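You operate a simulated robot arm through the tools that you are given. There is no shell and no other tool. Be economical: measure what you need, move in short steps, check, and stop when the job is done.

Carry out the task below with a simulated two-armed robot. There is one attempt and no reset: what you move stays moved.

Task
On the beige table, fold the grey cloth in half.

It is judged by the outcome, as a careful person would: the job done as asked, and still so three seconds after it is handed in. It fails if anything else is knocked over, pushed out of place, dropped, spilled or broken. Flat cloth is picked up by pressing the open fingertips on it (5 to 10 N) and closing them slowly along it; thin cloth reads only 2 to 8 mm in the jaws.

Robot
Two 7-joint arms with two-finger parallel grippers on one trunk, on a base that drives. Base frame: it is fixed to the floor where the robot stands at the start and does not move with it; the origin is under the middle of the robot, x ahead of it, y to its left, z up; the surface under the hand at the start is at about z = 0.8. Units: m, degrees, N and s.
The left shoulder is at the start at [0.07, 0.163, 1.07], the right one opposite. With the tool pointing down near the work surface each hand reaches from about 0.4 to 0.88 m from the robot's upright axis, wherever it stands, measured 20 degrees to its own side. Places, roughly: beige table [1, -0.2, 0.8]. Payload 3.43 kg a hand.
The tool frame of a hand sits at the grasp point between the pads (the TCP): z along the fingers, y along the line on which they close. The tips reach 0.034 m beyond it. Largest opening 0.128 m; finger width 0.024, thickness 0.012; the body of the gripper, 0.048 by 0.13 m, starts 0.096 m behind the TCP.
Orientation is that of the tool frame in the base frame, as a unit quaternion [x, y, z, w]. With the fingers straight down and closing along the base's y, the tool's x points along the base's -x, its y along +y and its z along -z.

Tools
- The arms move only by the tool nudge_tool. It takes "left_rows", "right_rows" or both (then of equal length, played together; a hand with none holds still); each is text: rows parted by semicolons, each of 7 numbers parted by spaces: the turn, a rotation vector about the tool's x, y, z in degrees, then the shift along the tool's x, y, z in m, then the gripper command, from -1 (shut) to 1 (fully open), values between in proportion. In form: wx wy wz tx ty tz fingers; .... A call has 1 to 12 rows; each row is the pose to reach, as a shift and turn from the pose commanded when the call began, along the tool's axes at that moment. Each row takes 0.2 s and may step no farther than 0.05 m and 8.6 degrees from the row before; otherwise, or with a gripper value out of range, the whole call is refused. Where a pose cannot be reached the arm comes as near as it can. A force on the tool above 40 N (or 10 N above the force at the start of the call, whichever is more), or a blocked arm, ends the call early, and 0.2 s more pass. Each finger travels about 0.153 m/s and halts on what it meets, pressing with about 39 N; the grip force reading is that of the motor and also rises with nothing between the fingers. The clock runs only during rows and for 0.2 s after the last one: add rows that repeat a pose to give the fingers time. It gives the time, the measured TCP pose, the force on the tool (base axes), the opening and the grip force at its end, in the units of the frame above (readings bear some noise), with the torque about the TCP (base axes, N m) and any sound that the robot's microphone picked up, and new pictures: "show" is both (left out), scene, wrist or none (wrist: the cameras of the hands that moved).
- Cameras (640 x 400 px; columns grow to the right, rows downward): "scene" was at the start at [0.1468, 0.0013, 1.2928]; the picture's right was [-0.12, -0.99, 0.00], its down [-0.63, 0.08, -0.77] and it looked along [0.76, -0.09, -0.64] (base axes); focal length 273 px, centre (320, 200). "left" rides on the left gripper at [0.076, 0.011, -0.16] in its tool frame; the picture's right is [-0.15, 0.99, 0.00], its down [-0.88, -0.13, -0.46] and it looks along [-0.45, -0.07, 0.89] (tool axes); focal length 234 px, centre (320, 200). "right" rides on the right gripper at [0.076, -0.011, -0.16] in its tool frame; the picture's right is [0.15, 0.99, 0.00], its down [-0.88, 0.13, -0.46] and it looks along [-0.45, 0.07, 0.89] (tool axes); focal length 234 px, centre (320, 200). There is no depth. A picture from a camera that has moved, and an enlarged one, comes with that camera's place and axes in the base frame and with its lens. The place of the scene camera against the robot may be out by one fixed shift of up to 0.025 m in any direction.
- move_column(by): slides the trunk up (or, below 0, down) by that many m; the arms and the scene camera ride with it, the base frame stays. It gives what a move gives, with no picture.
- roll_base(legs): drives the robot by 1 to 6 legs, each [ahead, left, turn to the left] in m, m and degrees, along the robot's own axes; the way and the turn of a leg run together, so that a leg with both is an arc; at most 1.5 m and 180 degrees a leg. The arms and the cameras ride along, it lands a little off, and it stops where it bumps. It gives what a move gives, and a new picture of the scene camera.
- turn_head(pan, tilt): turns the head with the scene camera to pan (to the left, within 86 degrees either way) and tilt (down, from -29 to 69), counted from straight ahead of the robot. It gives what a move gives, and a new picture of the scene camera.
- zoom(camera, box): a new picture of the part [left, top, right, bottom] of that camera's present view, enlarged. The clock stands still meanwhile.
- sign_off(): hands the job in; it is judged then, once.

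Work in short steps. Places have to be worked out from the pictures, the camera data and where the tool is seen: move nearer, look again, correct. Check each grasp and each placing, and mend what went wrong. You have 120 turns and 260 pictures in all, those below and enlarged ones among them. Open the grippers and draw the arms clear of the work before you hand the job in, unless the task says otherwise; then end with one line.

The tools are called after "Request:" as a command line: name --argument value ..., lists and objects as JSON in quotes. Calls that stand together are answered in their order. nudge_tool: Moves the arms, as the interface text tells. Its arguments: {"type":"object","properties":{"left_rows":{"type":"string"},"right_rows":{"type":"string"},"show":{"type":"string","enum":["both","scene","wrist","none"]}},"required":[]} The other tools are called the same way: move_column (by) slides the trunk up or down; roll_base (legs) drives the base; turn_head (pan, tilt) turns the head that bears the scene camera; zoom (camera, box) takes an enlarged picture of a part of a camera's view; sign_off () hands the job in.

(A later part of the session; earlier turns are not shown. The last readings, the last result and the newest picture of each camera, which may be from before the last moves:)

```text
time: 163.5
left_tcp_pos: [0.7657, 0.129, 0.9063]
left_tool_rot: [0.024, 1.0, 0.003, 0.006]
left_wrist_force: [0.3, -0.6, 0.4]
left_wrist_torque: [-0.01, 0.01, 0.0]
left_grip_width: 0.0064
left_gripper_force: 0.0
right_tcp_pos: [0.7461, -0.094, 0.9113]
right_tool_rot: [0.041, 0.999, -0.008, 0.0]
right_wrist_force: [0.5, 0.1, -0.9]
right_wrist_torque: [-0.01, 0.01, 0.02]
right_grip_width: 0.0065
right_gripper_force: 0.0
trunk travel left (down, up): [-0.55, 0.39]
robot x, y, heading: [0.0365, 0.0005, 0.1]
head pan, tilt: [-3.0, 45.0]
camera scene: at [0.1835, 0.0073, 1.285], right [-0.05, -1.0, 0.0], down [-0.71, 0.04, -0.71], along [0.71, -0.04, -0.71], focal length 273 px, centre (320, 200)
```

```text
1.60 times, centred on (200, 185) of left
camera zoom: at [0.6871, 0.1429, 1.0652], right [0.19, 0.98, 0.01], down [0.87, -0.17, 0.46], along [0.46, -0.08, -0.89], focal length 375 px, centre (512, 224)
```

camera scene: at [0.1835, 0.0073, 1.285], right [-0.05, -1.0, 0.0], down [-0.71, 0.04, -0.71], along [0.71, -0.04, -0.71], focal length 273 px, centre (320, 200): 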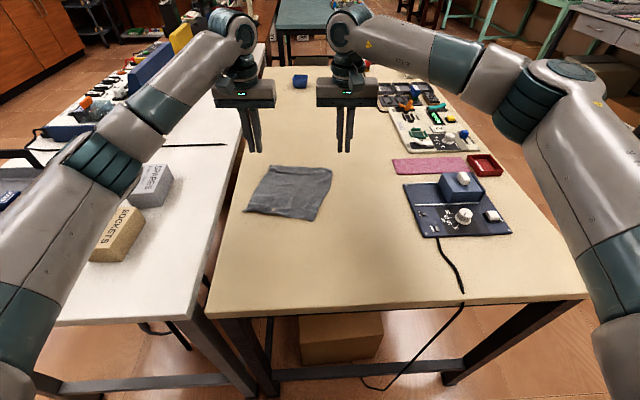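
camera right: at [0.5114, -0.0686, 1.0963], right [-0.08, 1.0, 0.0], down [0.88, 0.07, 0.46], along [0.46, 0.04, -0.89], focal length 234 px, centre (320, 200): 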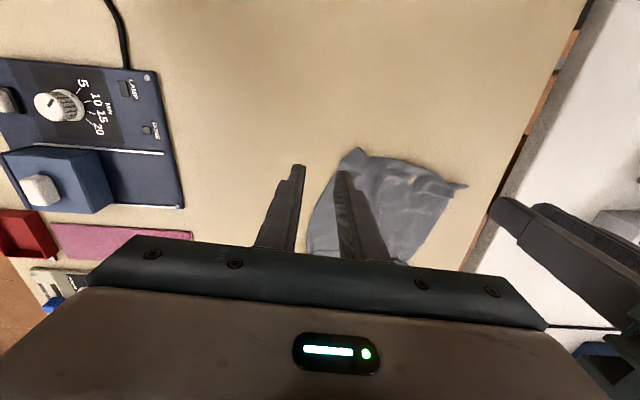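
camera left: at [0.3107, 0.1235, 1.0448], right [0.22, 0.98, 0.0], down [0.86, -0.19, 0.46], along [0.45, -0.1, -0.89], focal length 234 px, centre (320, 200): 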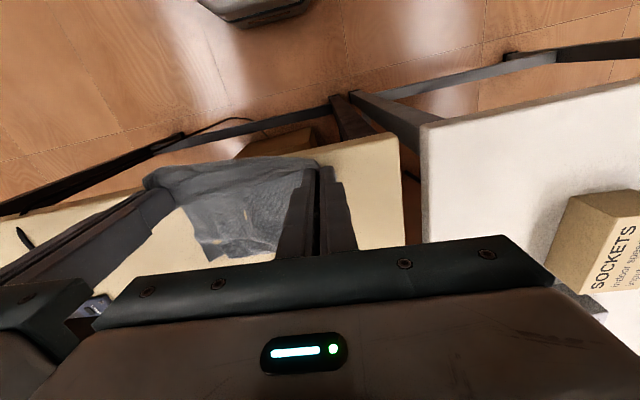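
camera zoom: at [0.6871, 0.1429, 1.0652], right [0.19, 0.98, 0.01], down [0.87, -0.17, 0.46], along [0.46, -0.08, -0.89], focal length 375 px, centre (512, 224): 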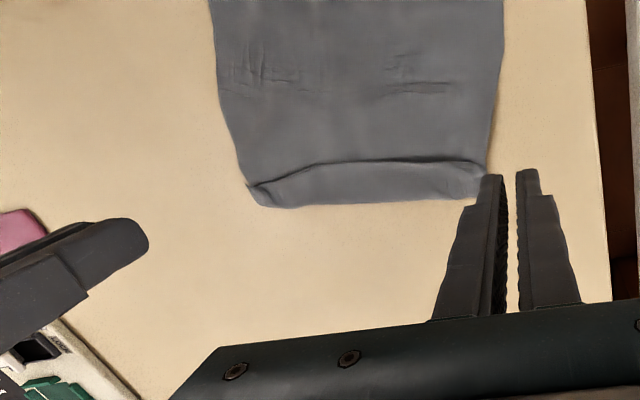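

The hem runs from [0.794, 0.105] to [0.773, -0.06]. I press on the strip with the closed fingertips of both hands and drag forward 5 cm.

Request:
nudge_tool --left_rows "0 0 0 -0.012 -0.02 0.025 -0.95;0 0 0 -0.021 -0.038 0.05 -0.95;0 0 0 -0.021 -0.038 0.065 -0.95;0 0 0 -0.021 -0.038 0.0705 -0.95;0 0 0 -0.021 -0.038 0.0715 -0.95;0 0 0 -0.030 -0.038 0.0715 -0.95;0 0 0 -0.040 -0.038 0.0715 -0.95;0 0 0 -0.050 -0.038 0.0715 -0.95;0 0 0 -0.060 -0.038 0.0715 -0.95;0 0 0 -0.071 -0.038 0.0715 -0.95;0 0 0 -0.071 -0.038 0.04 -0.95;0 0 0 -0.05 -0.02 0.01 -0.95" --right_rows "0 0 0 -0.008 0.02 0.025 -0.95;0 0 0 -0.0155 0.0455 0.05 -0.95;0 0 0 -0.0155 0.0455 0.067 -0.95;0 0 0 -0.0155 0.0455 0.075 -0.95;0 0 0 -0.0155 0.0455 0.076 -0.95;0 0 0 -0.025 0.0455 0.076 -0.95;0 0 0 -0.035 0.0455 0.076 -0.95;0 0 0 -0.045 0.0455 0.076 -0.95;0 0 0 -0.055 0.0455 0.076 -0.95;0 0 0 -0.066 0.0455 0.076 -0.95;0 0 0 -0.066 0.0455 0.045 -0.95;0 0 0 -0.045 0.025 0.015 -0.95" --show "none"

Request:
zoom --camera "scene" --box '[225, 140, 353, 220]'

```text
time: 166.1
left_tcp_pos: [0.8127, 0.1054, 0.8984]
left_tool_rot: [0.024, 1.0, 0.003, 0.007]
left_wrist_force: [-0.5, 0.0, 0.4]
left_wrist_torque: [0.01, 0.0, 0.03]
left_grip_width: 0.0032
left_gripper_force: 0.0
right_tcp_pos: [0.792, -0.073, 0.8982]
right_tool_rot: [0.041, 0.999, -0.009, 0.002]
right_wrist_force: [-1.0, 0.4, -0.6]
right_wrist_torque: [-0.02, 0.02, 0.01]
right_grip_width: 0.003
right_gripper_force: 0.1
trunk travel left (down, up): [-0.55, 0.39]
robot x, y, heading: [0.037, 0.0035, 0.0]
head pan, tilt: [-3.0, 45.0]
```

```text
5.00 times, centred on (289, 180) of scene
camera zoom: at [0.1806, 0.0072, 1.2852], right [-0.05, -1.0, 0.0], down [-0.71, 0.04, -0.71], along [0.71, -0.04, -0.71], focal length 1367 px, centre (475, 300)
```

zoom: 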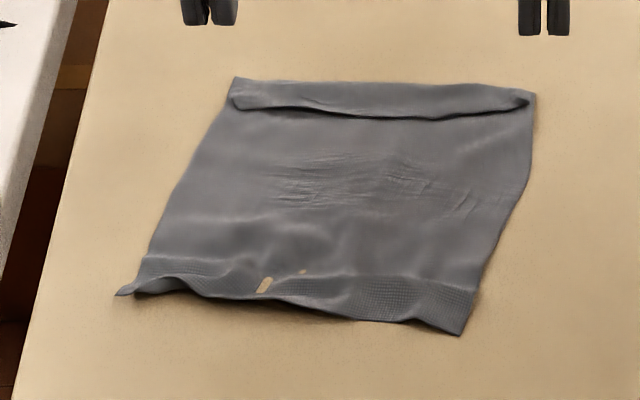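

The whole cloth slid forward together. I need an anchor: the left pins the cloth body while the right drags its end of the strip.

Request:
nudge_tool --left_rows "0 0 0 0.03 -0.006 0.0 -0.95;0 0 0 0.06 -0.012 0.02 -0.95;0 0 0 0.077 -0.019 0.045 -0.95;0 0 0 0.077 -0.019 0.06 -0.95;0 0 0 0.077 -0.019 0.0645 -0.95;0 0 0 0.077 -0.019 0.0645 -0.95;0 0 0 0.077 -0.019 0.0645 -0.95;0 0 0 0.077 -0.019 0.0645 -0.95;0 0 0 0.077 -0.019 0.0645 -0.95;0 0 0 0.077 -0.019 0.0645 -0.95;0 0 0 0.077 -0.019 0.0645 -0.95;0 0 0 0.077 -0.019 0.0645 -0.95" --right_rows "0 0 0 0 0.01 0.0 -0.95;0 0 0 -0.012 0.024 0.02 -0.95;0 0 0 -0.012 0.024 0.045 -0.95;0 0 0 -0.012 0.024 0.057 -0.95;0 0 0 -0.012 0.024 0.0605 -0.95;0 0 0 -0.020 0.024 0.0605 -0.95;0 0 0 -0.030 0.024 0.0605 -0.95;0 0 0 -0.040 0.024 0.0605 -0.95;0 0 0 -0.050 0.024 0.0605 -0.95;0 0 0 -0.058 0.024 0.0605 -0.95;0 0 0 -0.058 0.024 0.03 -0.95;0 0 0 -0.058 0.024 0.0 -0.95" --show "none"

Request:
zoom --camera "scene" --box '[225, 130, 353, 210]'

```text
time: 168.7
left_tcp_pos: [0.7352, 0.0899, 0.8351]
left_tool_rot: [0.024, 1.0, 0.004, 0.009]
left_wrist_force: [3.9, 1.9, 33.2]
left_wrist_torque: [-0.05, 0.15, -0.01]
left_grip_width: 0.0031
left_gripper_force: 0.1
right_tcp_pos: [0.8481, -0.0555, 0.8993]
right_tool_rot: [0.042, 0.999, -0.008, 0.002]
right_wrist_force: [0.0, -0.8, -0.3]
right_wrist_torque: [0.01, -0.03, -0.01]
right_grip_width: 0.0033
right_gripper_force: 0.0
trunk travel left (down, up): [-0.55, 0.39]
robot x, y, heading: [0.0384, -0.0012, -0.1]
head pan, tilt: [-3.0, 45.0]
```

```text
5.00 times, centred on (289, 170) of scene
camera zoom: at [0.179, 0.0066, 1.2855], right [-0.05, -1.0, 0.0], down [-0.7, 0.04, -0.71], along [0.71, -0.04, -0.71], focal length 1367 px, centre (475, 350)
```

zoom: 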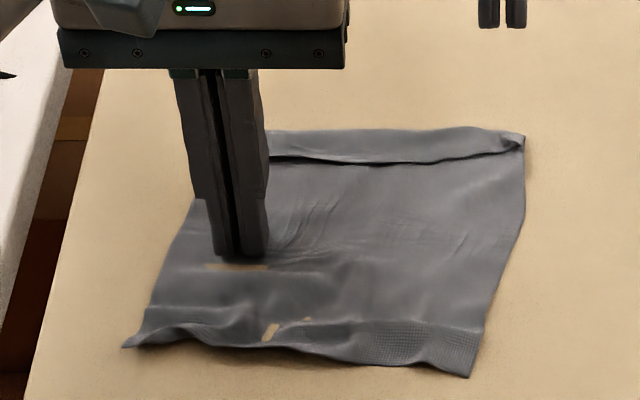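

The strip still overlaps, but it opens under gravity when hung. I regrip the far hem near its corners with light pressure, so only the top layer is caught. First I position both hands.

Request:
nudge_tool --left_rows "0 0 0 0 0 -0.03 -0.5;0 0 0 -0.03 0 -0.05 -0.5;0 0 0 -0.06 0.001 -0.05 -0.5;0 0 0 -0.087 0.002 -0.05 -0.5;0 0 0 -0.087 0.002 -0.025 -0.5;0 0 0 -0.087 0.002 -0.008 -0.5;0 0 0 -0.087 0.002 -0.008 -0.5" --right_rows "0 0 0 0.01 0 0.0 -0.5;0 0 0 0.025 0.001 0 -0.5;0 0 0 0.035 0.001 0.01 -0.5;0 0 0 0.035 0.001 0.03 -0.5;0 0 0 0.035 0.001 0.045 -0.5;0 0 0 0.035 0.001 0.0555 -0.5;0 0 0 0.035 0.001 0.0555 -0.5" --show "wrist"

```text
time: 169.7
left_tcp_pos: [0.8123, 0.0831, 0.8837]
left_tool_rot: [0.034, 0.999, 0.003, 0.001]
left_wrist_force: [-5.1, -0.6, 1.1]
left_wrist_torque: [-0.02, -0.74, -0.35]
left_grip_width: 0.0322
left_gripper_force: 0.1
right_tcp_pos: [0.8495, -0.0475, 0.8895]
right_tool_rot: [0.052, 0.999, -0.01, 0.006]
right_wrist_force: [5.0, 0.6, -0.2]
right_wrist_torque: [-0.06, 0.64, -0.31]
right_grip_width: 0.0322
right_gripper_force: 0.0
right hand out of reach, approached as far as the arm can: row 1, 2, 3, 4
trunk travel left (down, up): [-0.55, 0.39]
robot x, y, heading: [0.0364, -0.0021, 0.1]
head pan, tilt: [-3.0, 45.0]
stopped in row 4 (left hand): the force on the tool passed its limit at 84 N (the readings are from after the stop); the commanded pose is now the measured one
camera right: at [0.7704, -0.0484, 1.0485], right [-0.04, 1.0, -0.02], down [0.88, 0.05, 0.46], along [0.46, 0.0, -0.89], focal length 234 px, centre (320, 200)
camera left: at [0.7351, 0.0996, 1.0442], right [0.22, 0.98, 0.01], down [0.87, -0.19, 0.46], along [0.45, -0.09, -0.89], focal length 234 px, centre (320, 200)
```

right: 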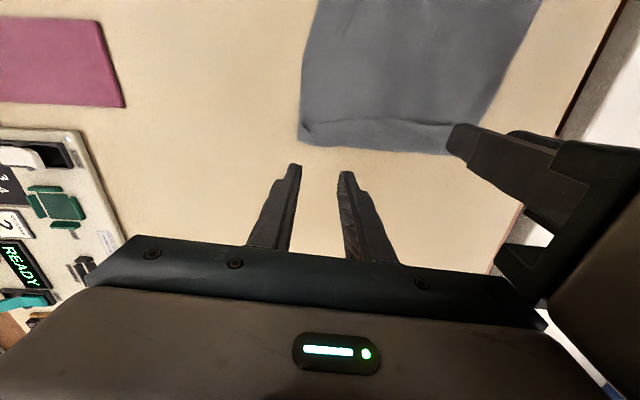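
left: 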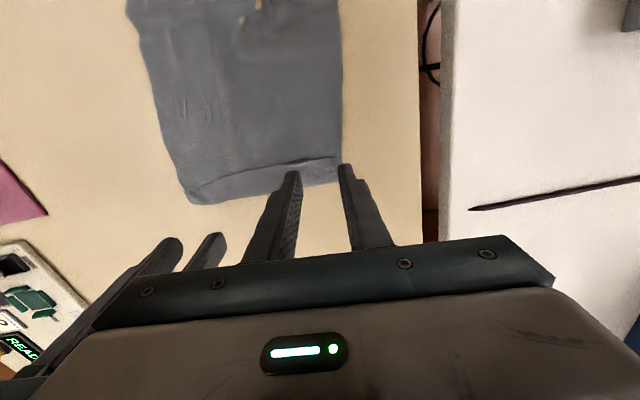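

The right was at its reach limit and the bodies touched. I back the right hand out and down to its target, then the left to its own.

Request:
nudge_tool --left_rows "0 0 0 0 0.004 0 -0.5;0 0 0 0 0.008 0 -0.5;0 0 0 0 0.008 0 -0.5;0 0 0 -0.0145 0.008 0.01 -0.5;0 0 0 -0.0145 0.008 0.028 -0.5;0 0 0 -0.0145 0.008 0.0435 -0.5;0 0 0 -0.0145 0.008 0.0435 -0.5" --right_rows "0 0 0 0 -0.012 0 -0.5;0 0 0 0.01 -0.012 0 -0.5;0 0 0 0.02 -0.012 0.0 -0.5;0 0 0 0.0315 -0.012 0.01 -0.5;0 0 0 0.0315 -0.012 0.03 -0.5;0 0 0 0.0315 -0.012 0.0495 -0.5;0 0 0 0.0315 -0.012 0.0495 -0.5" --show "wrist"

```text
time: 171.3
left_tcp_pos: [0.8262, 0.0924, 0.8388]
left_tool_rot: [0.034, 0.999, 0.003, 0.002]
left_wrist_force: [-0.3, -0.1, -0.5]
left_wrist_torque: [0.0, -0.01, 0.01]
left_grip_width: 0.0321
left_gripper_force: 0.0
right_tcp_pos: [0.8512, -0.0474, 0.8606]
right_tool_rot: [0.05, 0.999, -0.01, 0.005]
right_wrist_force: [1.4, 0.3, -0.2]
right_wrist_torque: [0.0, -0.01, 0.01]
right_grip_width: 0.0318
right_gripper_force: 0.0
right hand out of reach, approached as far as the arm can: row 1, 2, 3, 4, 5, 6, 7
trunk travel left (down, up): [-0.55, 0.39]
robot x, y, heading: [0.0373, 0.0028, -0.1]
head pan, tilt: [-3.0, 45.0]
camera right: at [0.7727, -0.0491, 1.0199], right [-0.05, 1.0, -0.02], down [0.89, 0.05, 0.46], along [0.46, 0.0, -0.89], focal length 234 px, centre (320, 200)
camera left: at [0.7503, 0.1085, 1.0001], right [0.21, 0.98, 0.01], down [0.87, -0.19, 0.46], along [0.45, -0.09, -0.89], focal length 234 px, centre (320, 200)
```

right: 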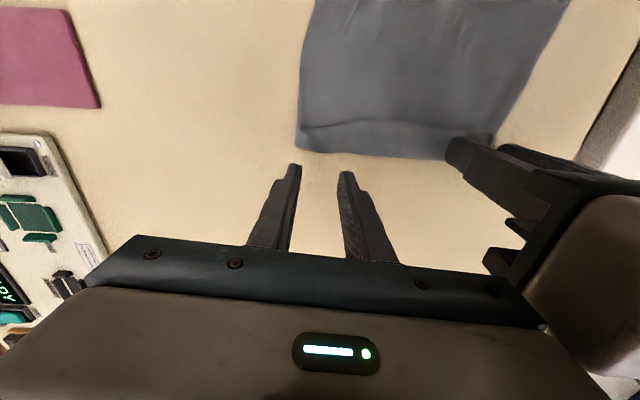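
left: 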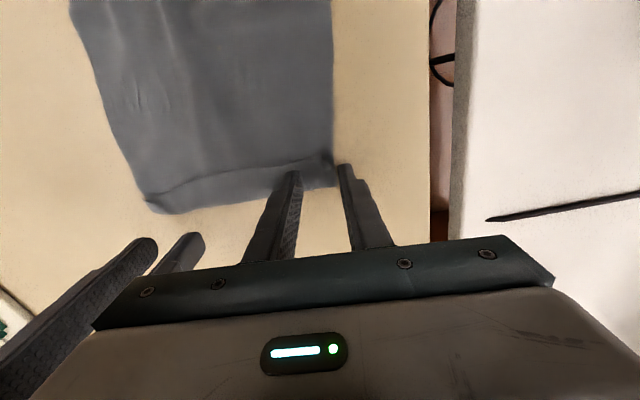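

The right is stuck at its reach limit again. I free it with a small pitch and lift, and bring it back.

Request:
nudge_tool --right_rows "0 -6 0 0.005 0 -0.02 -0.5;0 -10 0 0.015 -0.005 -0.03 -0.5;0 -10 0 0.03 -0.012 -0.03 -0.5;0 -10 0 0.045 -0.012 -0.03 -0.5;0 -5 0 0.045 -0.012 -0.02 -0.5;0 0 0 0.04 -0.012 -0.01 -0.5;0 0 0 0.04 -0.012 -0.01 -0.5" --show "none"

```text
time: 172.9
left_tcp_pos: [0.8257, 0.0927, 0.8405]
left_tool_rot: [0.034, 0.999, 0.003, 0.001]
left_wrist_force: [0.2, 1.0, -0.1]
left_wrist_torque: [0.0, -0.02, -0.02]
left_grip_width: 0.0322
left_gripper_force: 0.0
right_tcp_pos: [0.811, -0.0572, 0.8712]
right_tool_rot: [0.05, 0.999, -0.008, 0.005]
right_wrist_force: [-0.9, 0.3, -0.3]
right_wrist_torque: [0.01, -0.06, -0.03]
right_grip_width: 0.0319
right_gripper_force: 0.1
right hand out of reach, approached as far as the arm can: row 1, 2, 3
trunk travel left (down, up): [-0.55, 0.39]
robot x, y, heading: [0.0391, 0.001, 0.2]
head pan, tilt: [-3.0, 45.0]
```

Freed: the right is at [0.811, -0.057]. I lower it onto the strip and close both hands slowly with light pressure.

Request:
nudge_tool --left_rows "0 0 0 0 0 0 -0.5;0 0 0 0 0 0.001 -0.5;0 0 0 0 0 0.003 -0.5;0 0 0 0 0 0.003 -0.56;0 0 0 0 0 0.003 -0.62;0 0 0 0 0 0.003 -0.68;0 0 0 0 0 0.003 -0.74;0 0 0 0 0 0.003 -0.8;0 0 0 0 0 0.003 -0.86;0 0 0 0 0 0.003 -0.92;0 0 0 0 0 0.003 -1;0 0 0 0 0 0.003 -1" --right_rows "0 0 0 -0.005 0 0.015 -0.5;0 0 0 -0.005 0 0.028 -0.5;0 0 0 -0.005 0 0.034 -0.5;0 0 0 -0.005 0 0.034 -0.56;0 0 0 -0.005 0 0.034 -0.62;0 0 0 -0.005 0 0.034 -0.68;0 0 0 -0.005 0 0.034 -0.74;0 0 0 -0.005 0 0.034 -0.8;0 0 0 -0.005 0 0.034 -0.86;0 0 0 -0.005 0 0.034 -0.92;0 0 0 -0.005 0 0.034 -1;0 0 0 -0.005 0 0.034 -1" --show "none"

Request:
zoom --camera "right" --box '[240, 60, 560, 260]'

Request:
zoom --camera "left" --box '[80, 60, 400, 260]'

```text
time: 175.5
left_tcp_pos: [0.8254, 0.0928, 0.8367]
left_tool_rot: [0.034, 0.999, 0.002, 0.002]
left_wrist_force: [-0.3, 0.2, 1.1]
left_wrist_torque: [0.01, 0.01, 0.03]
left_grip_width: 0.0008
left_gripper_force: 36.3
right_tcp_pos: [0.8178, -0.0598, 0.836]
right_tool_rot: [0.051, 0.999, -0.009, 0.005]
right_wrist_force: [-0.1, -0.5, -0.2]
right_wrist_torque: [-0.03, 0.02, -0.01]
right_grip_width: 0.002
right_gripper_force: 36.5
trunk travel left (down, up): [-0.55, 0.39]
robot x, y, heading: [0.0424, -0.0009, -0.0]
head pan, tilt: [-3.0, 45.0]
```

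```text
2.00 times, centred on (400, 160) of right
camera zoom: at [0.7381, -0.0601, 0.9956], right [-0.05, 1.0, -0.02], down [0.88, 0.05, 0.46], along [0.46, 0.0, -0.89], focal length 468 px, centre (160, 280)
```

zoom: 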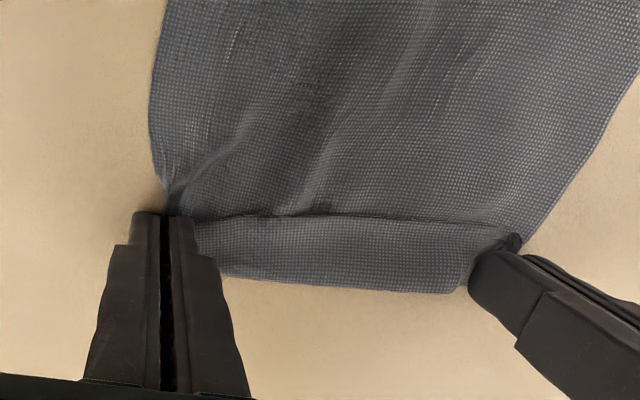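

```text
2.00 times, centred on (240, 160) of left
camera zoom: at [0.7501, 0.109, 0.9966], right [0.21, 0.98, 0.01], down [0.87, -0.19, 0.46], along [0.45, -0.09, -0.89], focal length 468 px, centre (480, 280)
```

zoom: 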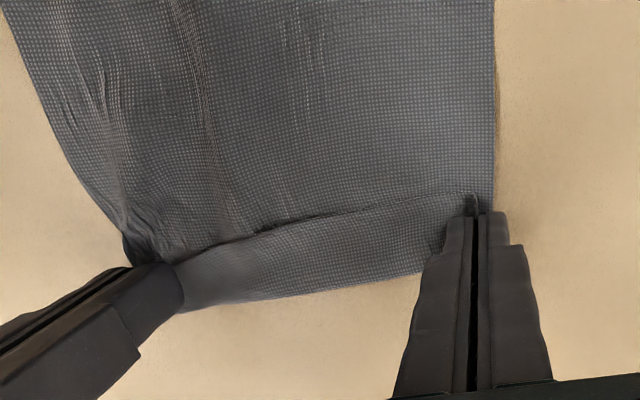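

The right reads 2.0 mm and the left 0.8 mm. I lift both up and back to hang the cloth and check the grips.

Request:
nudge_tool --left_rows "0 0 0 0.01 0 -0.025 -1;0 0 0 0.025 0 -0.055 -1;0 0 0 0.045 0 -0.085 -1;0 0 0 0.065 0 -0.115 -1;0 0 0 0.085 0 -0.145 -1;0 0 0 0.105 0 -0.175 -1;0 0 0 0.12 0 -0.21 -1;0 0 0 0.13 0 -0.245 -1;0 0 0 0.14 0 -0.27 -1;0 0 0 0.14 0 -0.27 -1" --right_rows "0 0 0 0.01 0 -0.025 -1;0 0 0 0.025 0 -0.055 -1;0 0 0 0.045 0 -0.085 -1;0 0 0 0.065 0 -0.115 -1;0 0 0 0.085 0 -0.145 -1;0 0 0 0.105 0 -0.175 -1;0 0 0 0.12 0 -0.21 -1;0 0 0 0.13 0 -0.245 -1;0 0 0 0.14 0 -0.27 -1;0 0 0 0.14 0 -0.27 -1" --show "scene"

Request:
zoom --camera "scene" --box '[200, 60, 360, 160]'

```text
time: 177.7
left_tcp_pos: [0.6867, 0.1014, 1.1061]
left_tool_rot: [0.033, 0.999, 0.003, 0.0]
left_wrist_force: [-0.3, -0.4, 0.7]
left_wrist_torque: [0.01, -0.01, 0.02]
left_grip_width: 0.0004
left_gripper_force: 35.5
right_tcp_pos: [0.6778, -0.0396, 1.1033]
right_tool_rot: [0.05, 0.999, -0.01, 0.005]
right_wrist_force: [0.3, -0.3, -0.2]
right_wrist_torque: [-0.03, 0.01, 0.0]
right_grip_width: 0.0021
right_gripper_force: 36.9
trunk travel left (down, up): [-0.55, 0.39]
robot x, y, heading: [0.0372, -0.004, -0.2]
head pan, tilt: [-3.0, 45.0]
camera scene: at [0.1833, 0.0075, 1.2849], right [-0.05, -1.0, 0.0], down [-0.71, 0.04, -0.71], along [0.71, -0.04, -0.71], focal length 273 px, centre (320, 200)
```

scene: 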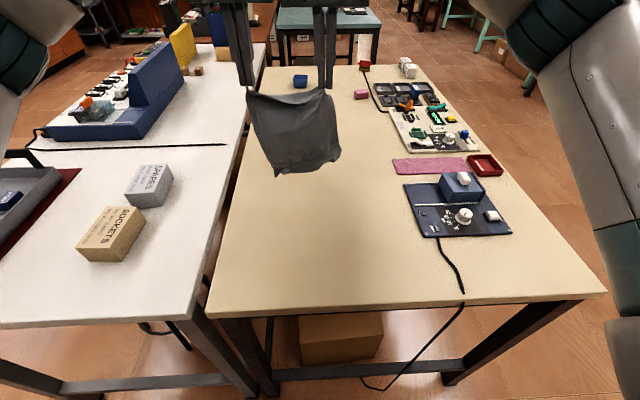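

```text
4.00 times, centred on (280, 110) of scene
camera zoom: at [0.1833, 0.0075, 1.2849], right [-0.05, -1.0, 0.0], down [-0.71, 0.04, -0.71], along [0.71, -0.04, -0.71], focal length 1093 px, centre (480, 560)
```

zoom: 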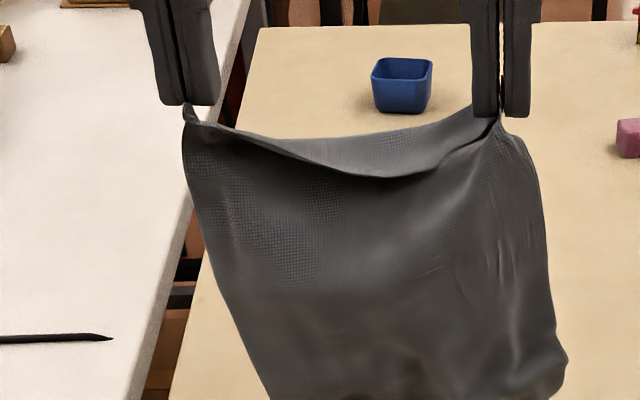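

Both grips hold, and the cloth hangs well with straight edges. To get room for the long drag I roll the base back 0.1 m; the hands then come forward again.

Request:
roll_base --legs '[[-0.1, 0, 0]]'

Request:
nudge_tool --left_rows "0 0 0 -0.03 0 0 -1;0 0 0 -0.06 0 0 -1;0 0 0 -0.085 0.003 0 -1;0 0 0 -0.085 0.003 0 -1;0 0 0 -0.085 0.003 0 -1;0 0 0 -0.085 0.003 0.02 -1;0 0 0 -0.085 0.003 0.04 -1;0 0 0 -0.085 0.003 0.055 -1;0 0 0 -0.085 0.003 0.065 -1" --right_rows "0 0 0 -0.03 0 0 -1;0 0 0 -0.06 0 0 -1;0 0 0 -0.085 -0.003 0 -1;0 0 0 -0.085 -0.003 0 -1;0 0 0 -0.085 -0.003 0 -1;0 0 0 -0.085 -0.003 0.02 -1;0 0 0 -0.085 -0.003 0.04 -1;0 0 0 -0.085 -0.003 0.055 -1;0 0 0 -0.085 -0.003 0.065 -1" --show "scene"

```text
time: 178.8
left_tcp_pos: [0.584, 0.1024, 1.1081]
left_tool_rot: [0.034, 0.999, 0.003, 0.002]
left_wrist_force: [0.3, -0.1, 0.1]
left_wrist_torque: [0.02, -0.01, 0.03]
left_grip_width: 0.0006
left_gripper_force: 35.5
right_tcp_pos: [0.5737, -0.0399, 1.1035]
right_tool_rot: [0.05, 0.999, -0.01, 0.005]
right_wrist_force: [-0.1, -0.9, 0.4]
right_wrist_torque: [0.0, -0.05, 0.02]
right_grip_width: 0.0023
right_gripper_force: 36.6
trunk travel left (down, up): [-0.55, 0.39]
robot x, y, heading: [-0.0612, 0.0029, 0.2]
head pan, tilt: [-3.0, 45.0]
camera scene: at [0.0804, 0.0075, 1.285], right [-0.05, -1.0, 0.0], down [-0.71, 0.04, -0.71], along [0.71, -0.04, -0.71], focal length 273 px, centre (320, 200)
```

scene: 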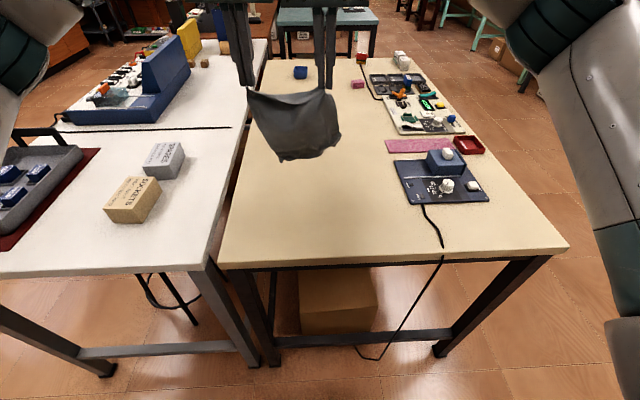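

```text
time: 180.8
left_tcp_pos: [0.6716, 0.1013, 1.0415]
left_tool_rot: [0.034, 0.999, 0.003, 0.002]
left_wrist_force: [-0.3, -1.3, 0.2]
left_wrist_torque: [-0.04, 0.01, 0.0]
left_grip_width: 0.0007
left_gripper_force: 35.6
right_tcp_pos: [0.6595, -0.0531, 1.0383]
right_tool_rot: [0.051, 0.999, -0.009, 0.004]
right_wrist_force: [0.3, 0.7, -0.7]
right_wrist_torque: [0.01, 0.0, 0.0]
right_grip_width: 0.0023
right_gripper_force: 37.0
trunk travel left (down, up): [-0.55, 0.39]
robot x, y, heading: [-0.064, -0.0013, 0.3]
head pan, tilt: [-3.0, 45.0]
camera scene: at [0.0811, 0.0075, 1.285], right [-0.05, -1.0, 0.0], down [-0.71, 0.04, -0.71], along [0.71, -0.04, -0.71], focal length 273 px, centre (320, 200)
```

scene: 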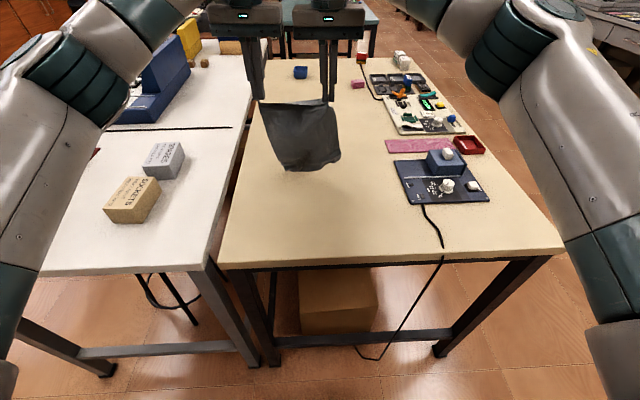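

The bottom edge is about 3 cm above the table. I lower it and do the long drag toward the robot, laying the lower half.

Request:
nudge_tool --left_rows "0 0 0 0 0 0.02 -1;0 0 0 0 0 0.035 -1;0 0 0 0.03 0 0.045 -1;0 0 0 0.055 0 0.055 -1;0 0 0 0.08 0 0.065 -1;0 0 0 0.105 0 0.08 -1;0 0 0 0.125 0 0.095 -1;0 0 0 0.14 0 0.108 -1;0 0 0 0.155 0 0.12 -1;0 0 0 0.165 0 0.13 -1;0 0 0 0.17 0 0.137 -1;0 0 0 0.17 0 0.137 -1" --right_rows "0 0 0 0 0 0.017 -1;0 0 0 0 0 0.032 -1;0 0 0 0.03 0 0.042 -1;0 0 0 0.055 0 0.052 -1;0 0 0 0.08 0 0.062 -1;0 0 0 0.105 0 0.077 -1;0 0 0 0.125 0 0.092 -1;0 0 0 0.14 0 0.105 -1;0 0 0 0.155 0 0.117 -1;0 0 0 0.165 0 0.127 -1;0 0 0 0.17 0 0.134 -1;0 0 0 0.17 0 0.134 -1" --show "wrist"

Request:
zoom --camera "scene" --box '[210, 110, 370, 210]'

```text
time: 183.4
left_tcp_pos: [0.5002, 0.1115, 0.9053]
left_tool_rot: [0.033, 0.999, 0.002, 0.002]
left_wrist_force: [0.4, -0.3, 0.3]
left_wrist_torque: [-0.01, -0.01, 0.01]
left_grip_width: 0.0008
left_gripper_force: 35.8
right_tcp_pos: [0.4903, -0.0379, 0.9027]
right_tool_rot: [0.051, 0.999, -0.008, 0.005]
right_wrist_force: [-1.1, 0.5, 0.2]
right_wrist_torque: [-0.03, -0.01, 0.0]
right_grip_width: 0.0023
right_gripper_force: 37.0
trunk travel left (down, up): [-0.55, 0.39]
robot x, y, heading: [-0.065, -0.0053, 0.1]
head pan, tilt: [-3.0, 45.0]
camera right: at [0.4124, -0.0384, 1.0623], right [-0.05, 1.0, -0.02], down [0.88, 0.05, 0.46], along [0.46, 0.0, -0.89], focal length 234 px, centre (320, 200)
camera left: at [0.4235, 0.1275, 1.066], right [0.21, 0.98, 0.01], down [0.87, -0.19, 0.46], along [0.45, -0.09, -0.89], focal length 234 px, centre (320, 200)
```

right: 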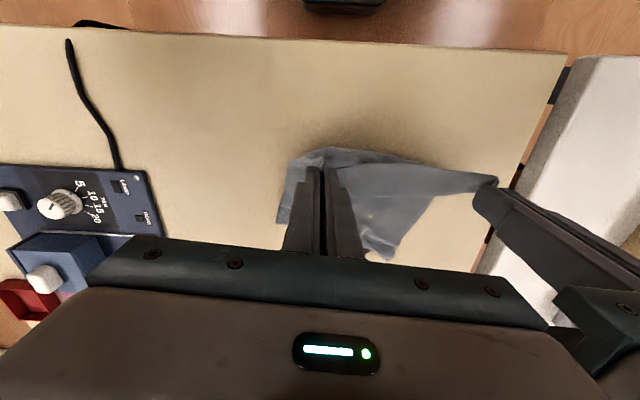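
left: 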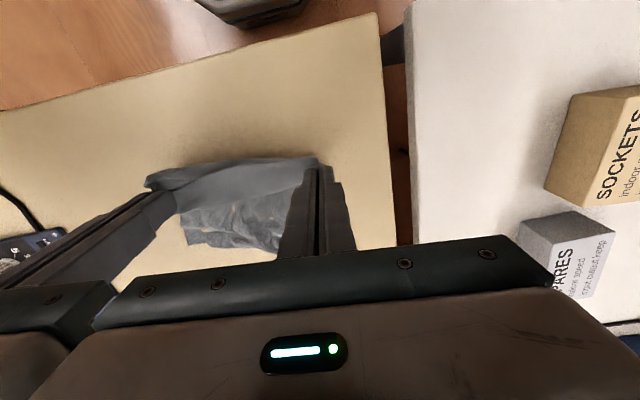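

```text
4.00 times, centred on (290, 160) of scene
camera zoom: at [0.0805, 0.0074, 1.2851], right [-0.05, -1.0, 0.0], down [-0.71, 0.04, -0.71], along [0.71, -0.04, -0.71], focal length 1093 px, centre (440, 360)
```

zoom: 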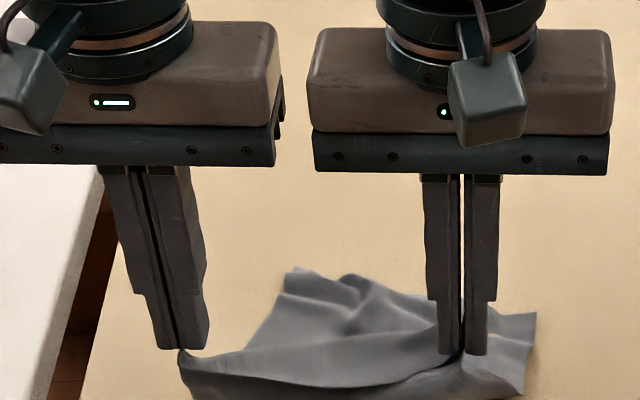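

The lower half lies flat, with its edge from [0.583, -0.09] to [0.634, 0.066]. I carry the hem forward in a low arc onto that edge, moving the left farther to match the slant.

Request:
nudge_tool --left_rows "0 0 0 -0.0153 -0.0036 -0.002 -1;0 0 0 -0.0306 -0.0071 0 -1;0 0 0 -0.0458 -0.0107 0.003 -1;0 0 0 -0.0611 -0.0143 0.009 -1;0 0 0 -0.0764 -0.0178 0.018 -1;0 0 0 -0.0917 -0.0214 0.03 -1;0 0 0 -0.107 -0.025 0.045 -1;0 0 0 -0.1222 -0.0285 0.060 -1;0 0 0 -0.1222 -0.0285 0.062 -1" --right_rows "0 0 0 -0.0122 -0.0022 -0.002 -1;0 0 0 -0.0243 -0.0043 0 -1;0 0 0 -0.0365 -0.0065 0.003 -1;0 0 0 -0.0486 -0.0087 0.009 -1;0 0 0 -0.0608 -0.0108 0.018 -1;0 0 0 -0.0729 -0.013 0.03 -1;0 0 0 -0.0851 -0.0151 0.045 -1;0 0 0 -0.0972 -0.0173 0.058 -1;0 0 0 -0.0972 -0.0173 0.060 -1" --show "wrist"

Request:
zoom --camera "scene" --box '[210, 110, 370, 210]'

```text
time: 185.4
left_tcp_pos: [0.6208, 0.0752, 0.8439]
left_tool_rot: [0.034, 0.999, 0.003, 0.002]
left_wrist_force: [0.6, 0.7, 0.7]
left_wrist_torque: [0.01, 0.04, -0.02]
left_grip_width: 0.0008
left_gripper_force: 36.1
right_tcp_pos: [0.5869, -0.0664, 0.8457]
right_tool_rot: [0.051, 0.999, -0.009, 0.006]
right_wrist_force: [-0.4, -0.5, 0.0]
right_wrist_torque: [-0.01, -0.02, 0.01]
right_grip_width: 0.0022
right_gripper_force: 36.7
trunk travel left (down, up): [-0.55, 0.39]
robot x, y, heading: [-0.0664, -0.0014, 0.0]
head pan, tilt: [-3.0, 45.0]
camera right: at [0.5074, -0.0669, 1.0044], right [-0.05, 1.0, -0.02], down [0.88, 0.05, 0.46], along [0.46, 0.0, -0.89], focal length 234 px, centre (320, 200)
camera left: at [0.5442, 0.0919, 1.0035], right [0.21, 0.98, 0.01], down [0.87, -0.19, 0.46], along [0.45, -0.09, -0.89], focal length 234 px, centre (320, 200)
```

right: 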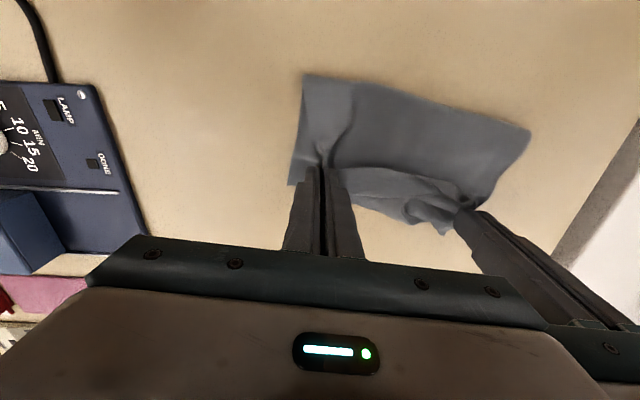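
left: 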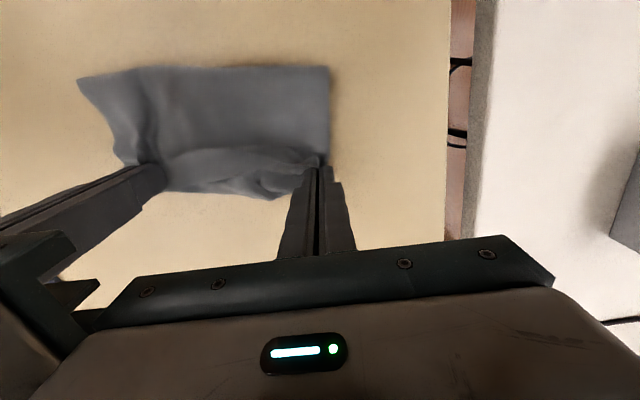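

```text
4.00 times, centred on (290, 160) of scene
camera zoom: at [0.0801, 0.0077, 1.2852], right [-0.05, -1.0, 0.0], down [-0.71, 0.04, -0.71], along [0.71, -0.04, -0.71], focal length 1093 px, centre (440, 360)
```

zoom: 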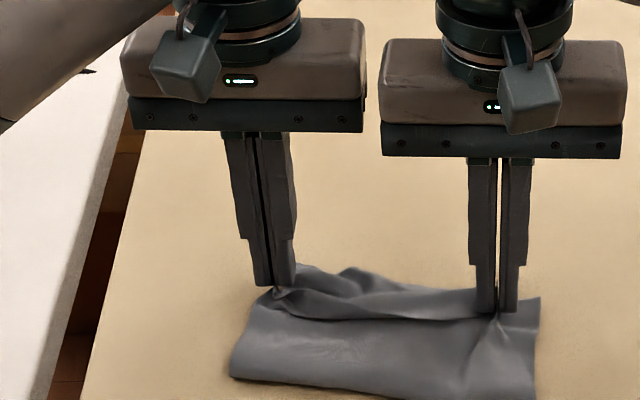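

This is a proper half fold: the hem is on the lower edge and the crease faces the robot. I lower slightly, open the fingers slowly, and lift straight up.

Request:
nudge_tool --left_rows "0 0 0 0 0 0.004 -1;0 0 0 0 0 0.005 -0.95;0 0 0 0 0 0.005 -0.85;0 0 0 0 0 0.005 -0.75;0 0 0 0 0 0.005 -0.65;0 0 0 0 0 0.005 -0.6;0 0 0 0 0 -0.015 -0.6;0 0 0 0 0 -0.045 -0.6;0 0 0 0 0.005 -0.08 -0.6;0 0 0 0 0.01 -0.12 -0.6" --right_rows "0 0 0 0 0 0.006 -1;0 0 0 0 0 0.0075 -0.95;0 0 0 0 0 0.0075 -0.85;0 0 0 0 -0.002 0.0075 -0.75;0 0 0 0 -0.005 0.0075 -0.65;0 0 0 0 -0.008 0.0075 -0.5;0 0 0 0 -0.008 -0.015 -0.5;0 0 0 0 -0.008 -0.045 -0.5;0 0 0 0 -0.01 -0.08 -0.5;0 0 0 0 -0.02 -0.12 -0.5" --show "none"

Request:
zoom --camera "scene" --box '[230, 150, 358, 230]'

Request:
zoom --camera "left" --box '[40, 20, 400, 245]'

```text
time: 187.6
left_tcp_pos: [0.6215, 0.0849, 0.9646]
left_tool_rot: [0.034, 0.999, 0.004, 0.003]
left_wrist_force: [-0.1, 0.3, 1.3]
left_wrist_torque: [0.03, -0.04, 0.0]
left_grip_width: 0.0257
left_gripper_force: 0.1
right_tcp_pos: [0.5823, -0.0854, 0.967]
right_tool_rot: [0.051, 0.999, -0.009, 0.006]
right_wrist_force: [-0.3, -1.0, 0.6]
right_wrist_torque: [0.01, -0.05, -0.06]
right_grip_width: 0.032
right_gripper_force: 0.0
trunk travel left (down, up): [-0.55, 0.39]
robot x, y, heading: [-0.0654, 0.0003, 0.1]
head pan, tilt: [-3.0, 45.0]
```

```text
5.00 times, centred on (294, 190) of scene
camera zoom: at [0.0788, 0.0068, 1.2851], right [-0.05, -1.0, 0.0], down [-0.71, 0.04, -0.71], along [0.71, -0.04, -0.71], focal length 1367 px, centre (450, 250)
```

zoom: 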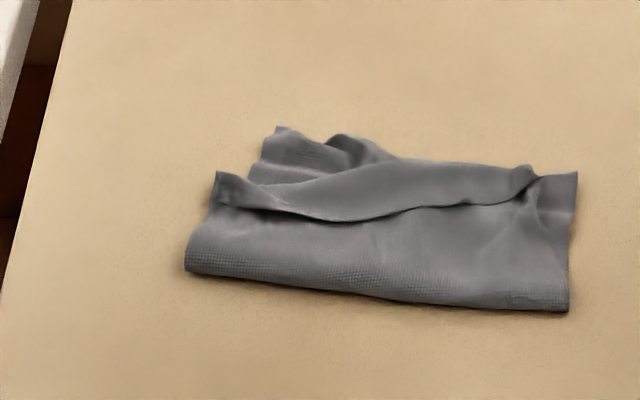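

```text
1.78 times, centred on (220, 132) of left
camera zoom: at [0.5448, 0.1016, 1.124], right [0.21, 0.98, 0.01], down [0.87, -0.19, 0.46], along [0.45, -0.09, -0.89], focal length 416 px, centre (498, 320)
```

zoom: 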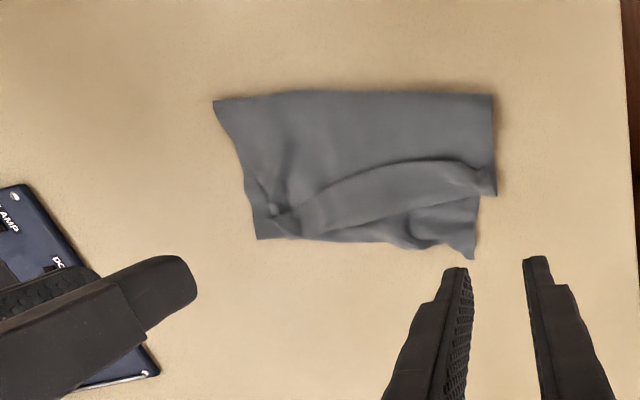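

It's a clear half fold. The only flaw is the top-left: the hem strip has a small pleat and stops about 3–4 cm short of the lower edge there. I pin the fold with the right hand and draw the top-left strip forward with the left.

Request:
nudge_tool --left_rows "0 0 0 0.012 -0.007 0.03 -0.95;0 0 0 0.0236 -0.0146 0.06 -0.95;0 0 0 0.0236 -0.0146 0.09 -0.95;0 0 0 0.0236 -0.0146 0.115 -0.95;0 0 0 0.0236 -0.0146 0.1255 -0.95;0 0 0 0.0236 -0.0146 0.1275 -0.95;0 0 0 0.016 -0.0155 0.1275 -0.95;0 0 0 0.008 -0.0165 0.1275 -0.95;0 0 0 0.000 -0.0175 0.1275 -0.95;0 0 0 -0.009 -0.0185 0.1275 -0.95;0 0 0 -0.009 -0.0185 0.10 -0.95;0 0 0 -0.009 -0.0185 0.06 -0.95" --right_rows "0 0 0 0.02 0.017 0.03 -0.95;0 0 0 0.04 0.034 0.06 -0.95;0 0 0 0.0573 0.0495 0.09 -0.95;0 0 0 0.0573 0.0495 0.12 -0.95;0 0 0 0.0573 0.0495 0.132 -0.95;0 0 0 0.0573 0.0495 0.1335 -0.95;0 0 0 0.0573 0.0495 0.1335 -0.95;0 0 0 0.0573 0.0495 0.1335 -0.95;0 0 0 0.0573 0.0495 0.1335 -0.95;0 0 0 0.0573 0.0495 0.1335 -0.95;0 0 0 0.0573 0.0495 0.12 -0.95;0 0 0 0.0573 0.0495 0.08 -0.95" --show "none"

Request:
zoom --camera "scene" --box '[230, 150, 358, 230]'

```text
time: 188.3
left_tcp_pos: [0.5985, 0.0791, 0.8991]
left_tool_rot: [0.032, 0.999, 0.005, 0.0]
left_wrist_force: [1.2, 1.3, -0.4]
left_wrist_torque: [-0.22, 0.09, 0.0]
left_grip_width: 0.0035
left_gripper_force: 0.0
right_tcp_pos: [0.5506, -0.0517, 0.9025]
right_tool_rot: [0.06, 0.998, -0.013, 0.005]
right_wrist_force: [-0.7, -2.4, 0.6]
right_wrist_torque: [0.25, -0.12, 0.04]
right_grip_width: 0.0029
right_gripper_force: 0.1
trunk travel left (down, up): [-0.55, 0.39]
robot x, y, heading: [-0.0644, -0.0007, 0.1]
head pan, tilt: [-3.0, 45.0]
stopped in row 3 (left hand): the force on the tool passed its limit at 56 N (the readings are from after the stop); the commanded pose is now the measured one
```

```text
5.00 times, centred on (294, 190) of scene
camera zoom: at [0.0814, 0.0077, 1.2851], right [-0.05, -1.0, 0.0], down [-0.71, 0.04, -0.71], along [0.71, -0.04, -0.71], focal length 1367 px, centre (450, 250)
```

zoom: 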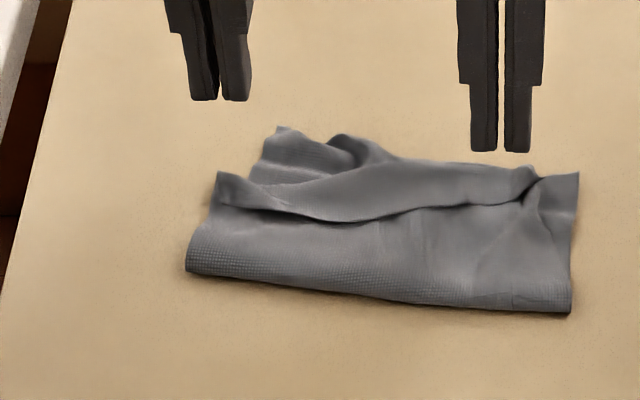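

The bodies touched in the air; the cloth is untouched. I retry with the right pin 1.5 cm further right and back.

Request:
nudge_tool --left_rows "0 0 0 0 0 0 -0.95;0 0 0 0 0 0 -0.95;0 0 0 0.002 -0.004 0.025 -0.95;0 0 0 0.002 -0.004 0.05 -0.95;0 0 0 0.002 -0.004 0.060 -0.95;0 0 0 0.002 -0.004 0.062 -0.95;0 0 0 -0.006 -0.005 0.062 -0.95;0 0 0 -0.014 -0.006 0.062 -0.95;0 0 0 -0.022 -0.007 0.062 -0.95;0 0 0 -0.031 -0.008 0.062 -0.95;0 0 0 -0.031 -0.008 0.03 -0.95;0 0 0 -0.031 -0.008 -0.01 -0.95" --right_rows "0 0 0 0.005 -0.01 0 -0.95;0 0 0 0.018 -0.017 0.01 -0.95;0 0 0 0.018 -0.017 0.035 -0.95;0 0 0 0.018 -0.017 0.058 -0.95;0 0 0 0.018 -0.017 0.067 -0.95;0 0 0 0.018 -0.017 0.0685 -0.95;0 0 0 0.018 -0.017 0.0685 -0.95;0 0 0 0.018 -0.017 0.0685 -0.95;0 0 0 0.018 -0.017 0.0685 -0.95;0 0 0 0.018 -0.017 0.0685 -0.95;0 0 0 0.018 -0.017 0.05 -0.95;0 0 0 0.018 -0.017 0.01 -0.95" --show "none"

Request:
zoom --camera "scene" --box '[230, 150, 358, 230]'

```text
time: 190.9
left_tcp_pos: [0.6274, 0.0687, 0.9088]
left_tool_rot: [0.033, 0.999, 0.005, 0.001]
left_wrist_force: [0.3, -0.3, -0.7]
left_wrist_torque: [-0.01, -0.03, -0.01]
left_grip_width: 0.0032
left_gripper_force: 0.1
right_tcp_pos: [0.5275, -0.0684, 0.893]
right_tool_rot: [0.06, 0.998, -0.012, 0.007]
right_wrist_force: [-0.1, 0.3, 0.1]
right_wrist_torque: [0.01, 0.0, 0.04]
right_grip_width: 0.0031
right_gripper_force: 0.0
trunk travel left (down, up): [-0.55, 0.39]
robot x, y, heading: [-0.0603, -0.0004, -0.1]
head pan, tilt: [-3.0, 45.0]
```

```text
5.00 times, centred on (294, 190) of scene
camera zoom: at [0.0789, 0.0075, 1.2851], right [-0.05, -1.0, 0.0], down [-0.71, 0.04, -0.71], along [0.71, -0.04, -0.71], focal length 1367 px, centre (450, 250)
```

zoom: 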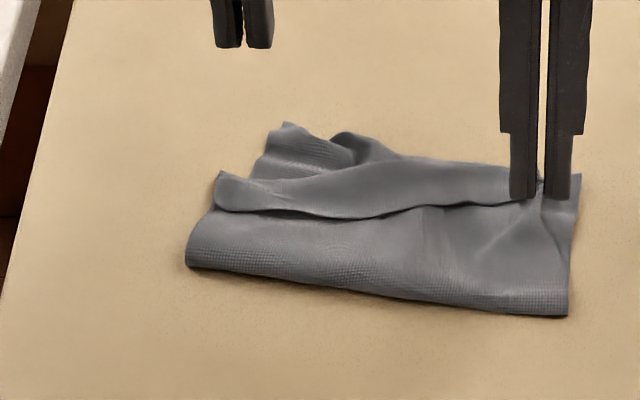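

Little changed. Instead I pinch just the raised top-left hem corner lightly with the left hand.

Request:
nudge_tool --left_rows "0 0 0 0.014 0.004 0.01 -0.5;0 0 0 0.0275 0.008 0.03 -0.5;0 0 0 0.0275 0.008 0.055 -0.5;0 0 0 0.0275 0.008 0.067 -0.5;0 0 0 0.0275 0.008 0.069 -0.5;0 0 0 0.0275 0.008 0.069 -0.62;0 0 0 0.0275 0.008 0.069 -0.74;0 0 0 0.0275 0.008 0.069 -0.86;0 0 0 0.0275 0.008 0.069 -1;0 0 0 0.0275 0.008 0.069 -1;0 0 0 0.0275 0.008 0.055 -1;0 0 0 0.0275 0.008 0.055 -1" --show "none"

Request:
zoom --camera "scene" --box '[230, 150, 358, 230]'

```text
time: 193.5
left_tcp_pos: [0.6011, 0.0799, 0.8553]
left_tool_rot: [0.032, 0.999, 0.004, 0.0]
left_wrist_force: [0.4, -0.3, -0.2]
left_wrist_torque: [-0.04, -0.02, 0.01]
left_grip_width: 0.001
left_gripper_force: 36.3
right_tcp_pos: [0.5289, -0.0682, 0.892]
right_tool_rot: [0.06, 0.998, -0.011, 0.005]
right_wrist_force: [0.7, 0.0, -0.8]
right_wrist_torque: [-0.02, 0.0, 0.0]
right_grip_width: 0.0031
right_gripper_force: 0.0
trunk travel left (down, up): [-0.55, 0.39]
robot x, y, heading: [-0.0652, -0.0024, 0.2]
head pan, tilt: [-3.0, 45.0]
```

```text
5.00 times, centred on (294, 190) of scene
camera zoom: at [0.0809, 0.0076, 1.285], right [-0.05, -1.0, 0.0], down [-0.71, 0.04, -0.71], along [0.71, -0.04, -0.71], focal length 1367 px, centre (450, 250)
```

zoom: 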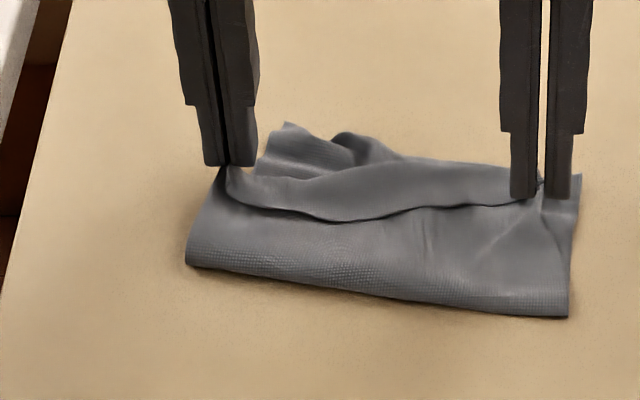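

The corner is gripped. I pull it forward about 4 cm while the right pins the fold, then set it down and release.

Request:
nudge_tool --left_rows "0 0 0 0 0 0 -1;0 0 0 0 0 0 -1;0 0 0 -0.010 -0.002 -0.003 -1;0 0 0 -0.020 -0.004 -0.003 -1;0 0 0 -0.030 -0.006 0.003 -1;0 0 0 -0.0405 -0.0075 0.010 -1;0 0 0 -0.0405 -0.0075 0.015 -1;0 0 0 -0.0405 -0.0075 0.015 -0.9;0 0 0 -0.0405 -0.0075 0.015 -0.75;0 0 0 -0.0405 -0.0075 0.015 -0.65;0 0 0 -0.0405 -0.0075 -0.01 -0.65;0 0 0 -0.0405 -0.0075 -0.05 -0.65" --right_rows "0 0 0 0 0 0.04 -0.95;0 0 0 0 0 0.0575 -0.95;0 0 0 0 0 0.0575 -0.95;0 0 0 0 0 0.0575 -0.95;0 0 0 0 0 0.0575 -0.95;0 0 0 0 0 0.0575 -0.95;0 0 0 0 0 0.0575 -0.95;0 0 0 0 0 0.0575 -0.95;0 0 0 0 0 0.0575 -0.95;0 0 0 0 0 0.0575 -0.95;0 0 0 0 0 0.03 -0.95;0 0 0 0 0 -0.01 -0.95" --show "none"

Request:
zoom --camera "scene" --box '[230, 150, 358, 230]'

Request:
zoom --camera "left" --box '[40, 20, 400, 245]'

```text
time: 196.1
left_tcp_pos: [0.6412, 0.0699, 0.9049]
left_tool_rot: [0.032, 0.999, 0.005, 0.0]
left_wrist_force: [-0.1, -0.1, -0.1]
left_wrist_torque: [-0.03, -0.02, 0.03]
left_grip_width: 0.0222
left_gripper_force: 0.1
right_tcp_pos: [0.5275, -0.0663, 0.9015]
right_tool_rot: [0.06, 0.998, -0.013, 0.005]
right_wrist_force: [-0.2, 0.5, -0.8]
right_wrist_torque: [-0.02, -0.01, 0.0]
right_grip_width: 0.0032
right_gripper_force: 0.0
trunk travel left (down, up): [-0.55, 0.39]
robot x, y, heading: [-0.062, 0.0, 0.1]
head pan, tilt: [-3.0, 45.0]
```

```text
5.00 times, centred on (294, 190) of scene
camera zoom: at [0.0784, 0.0078, 1.285], right [-0.05, -1.0, 0.0], down [-0.71, 0.04, -0.71], along [0.71, -0.04, -0.71], focal length 1367 px, centre (450, 250)
```

zoom: 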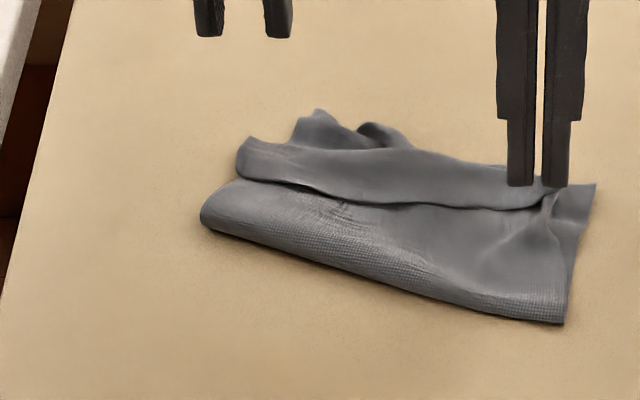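

```text
1.78 times, centred on (220, 132) of left
camera zoom: at [0.5643, 0.0849, 1.0659], right [0.21, 0.98, 0.01], down [0.87, -0.19, 0.46], along [0.45, -0.09, -0.89], focal length 416 px, centre (498, 320)
```

zoom: 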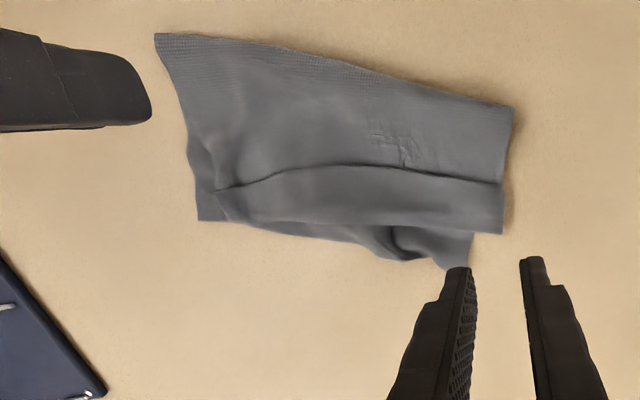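

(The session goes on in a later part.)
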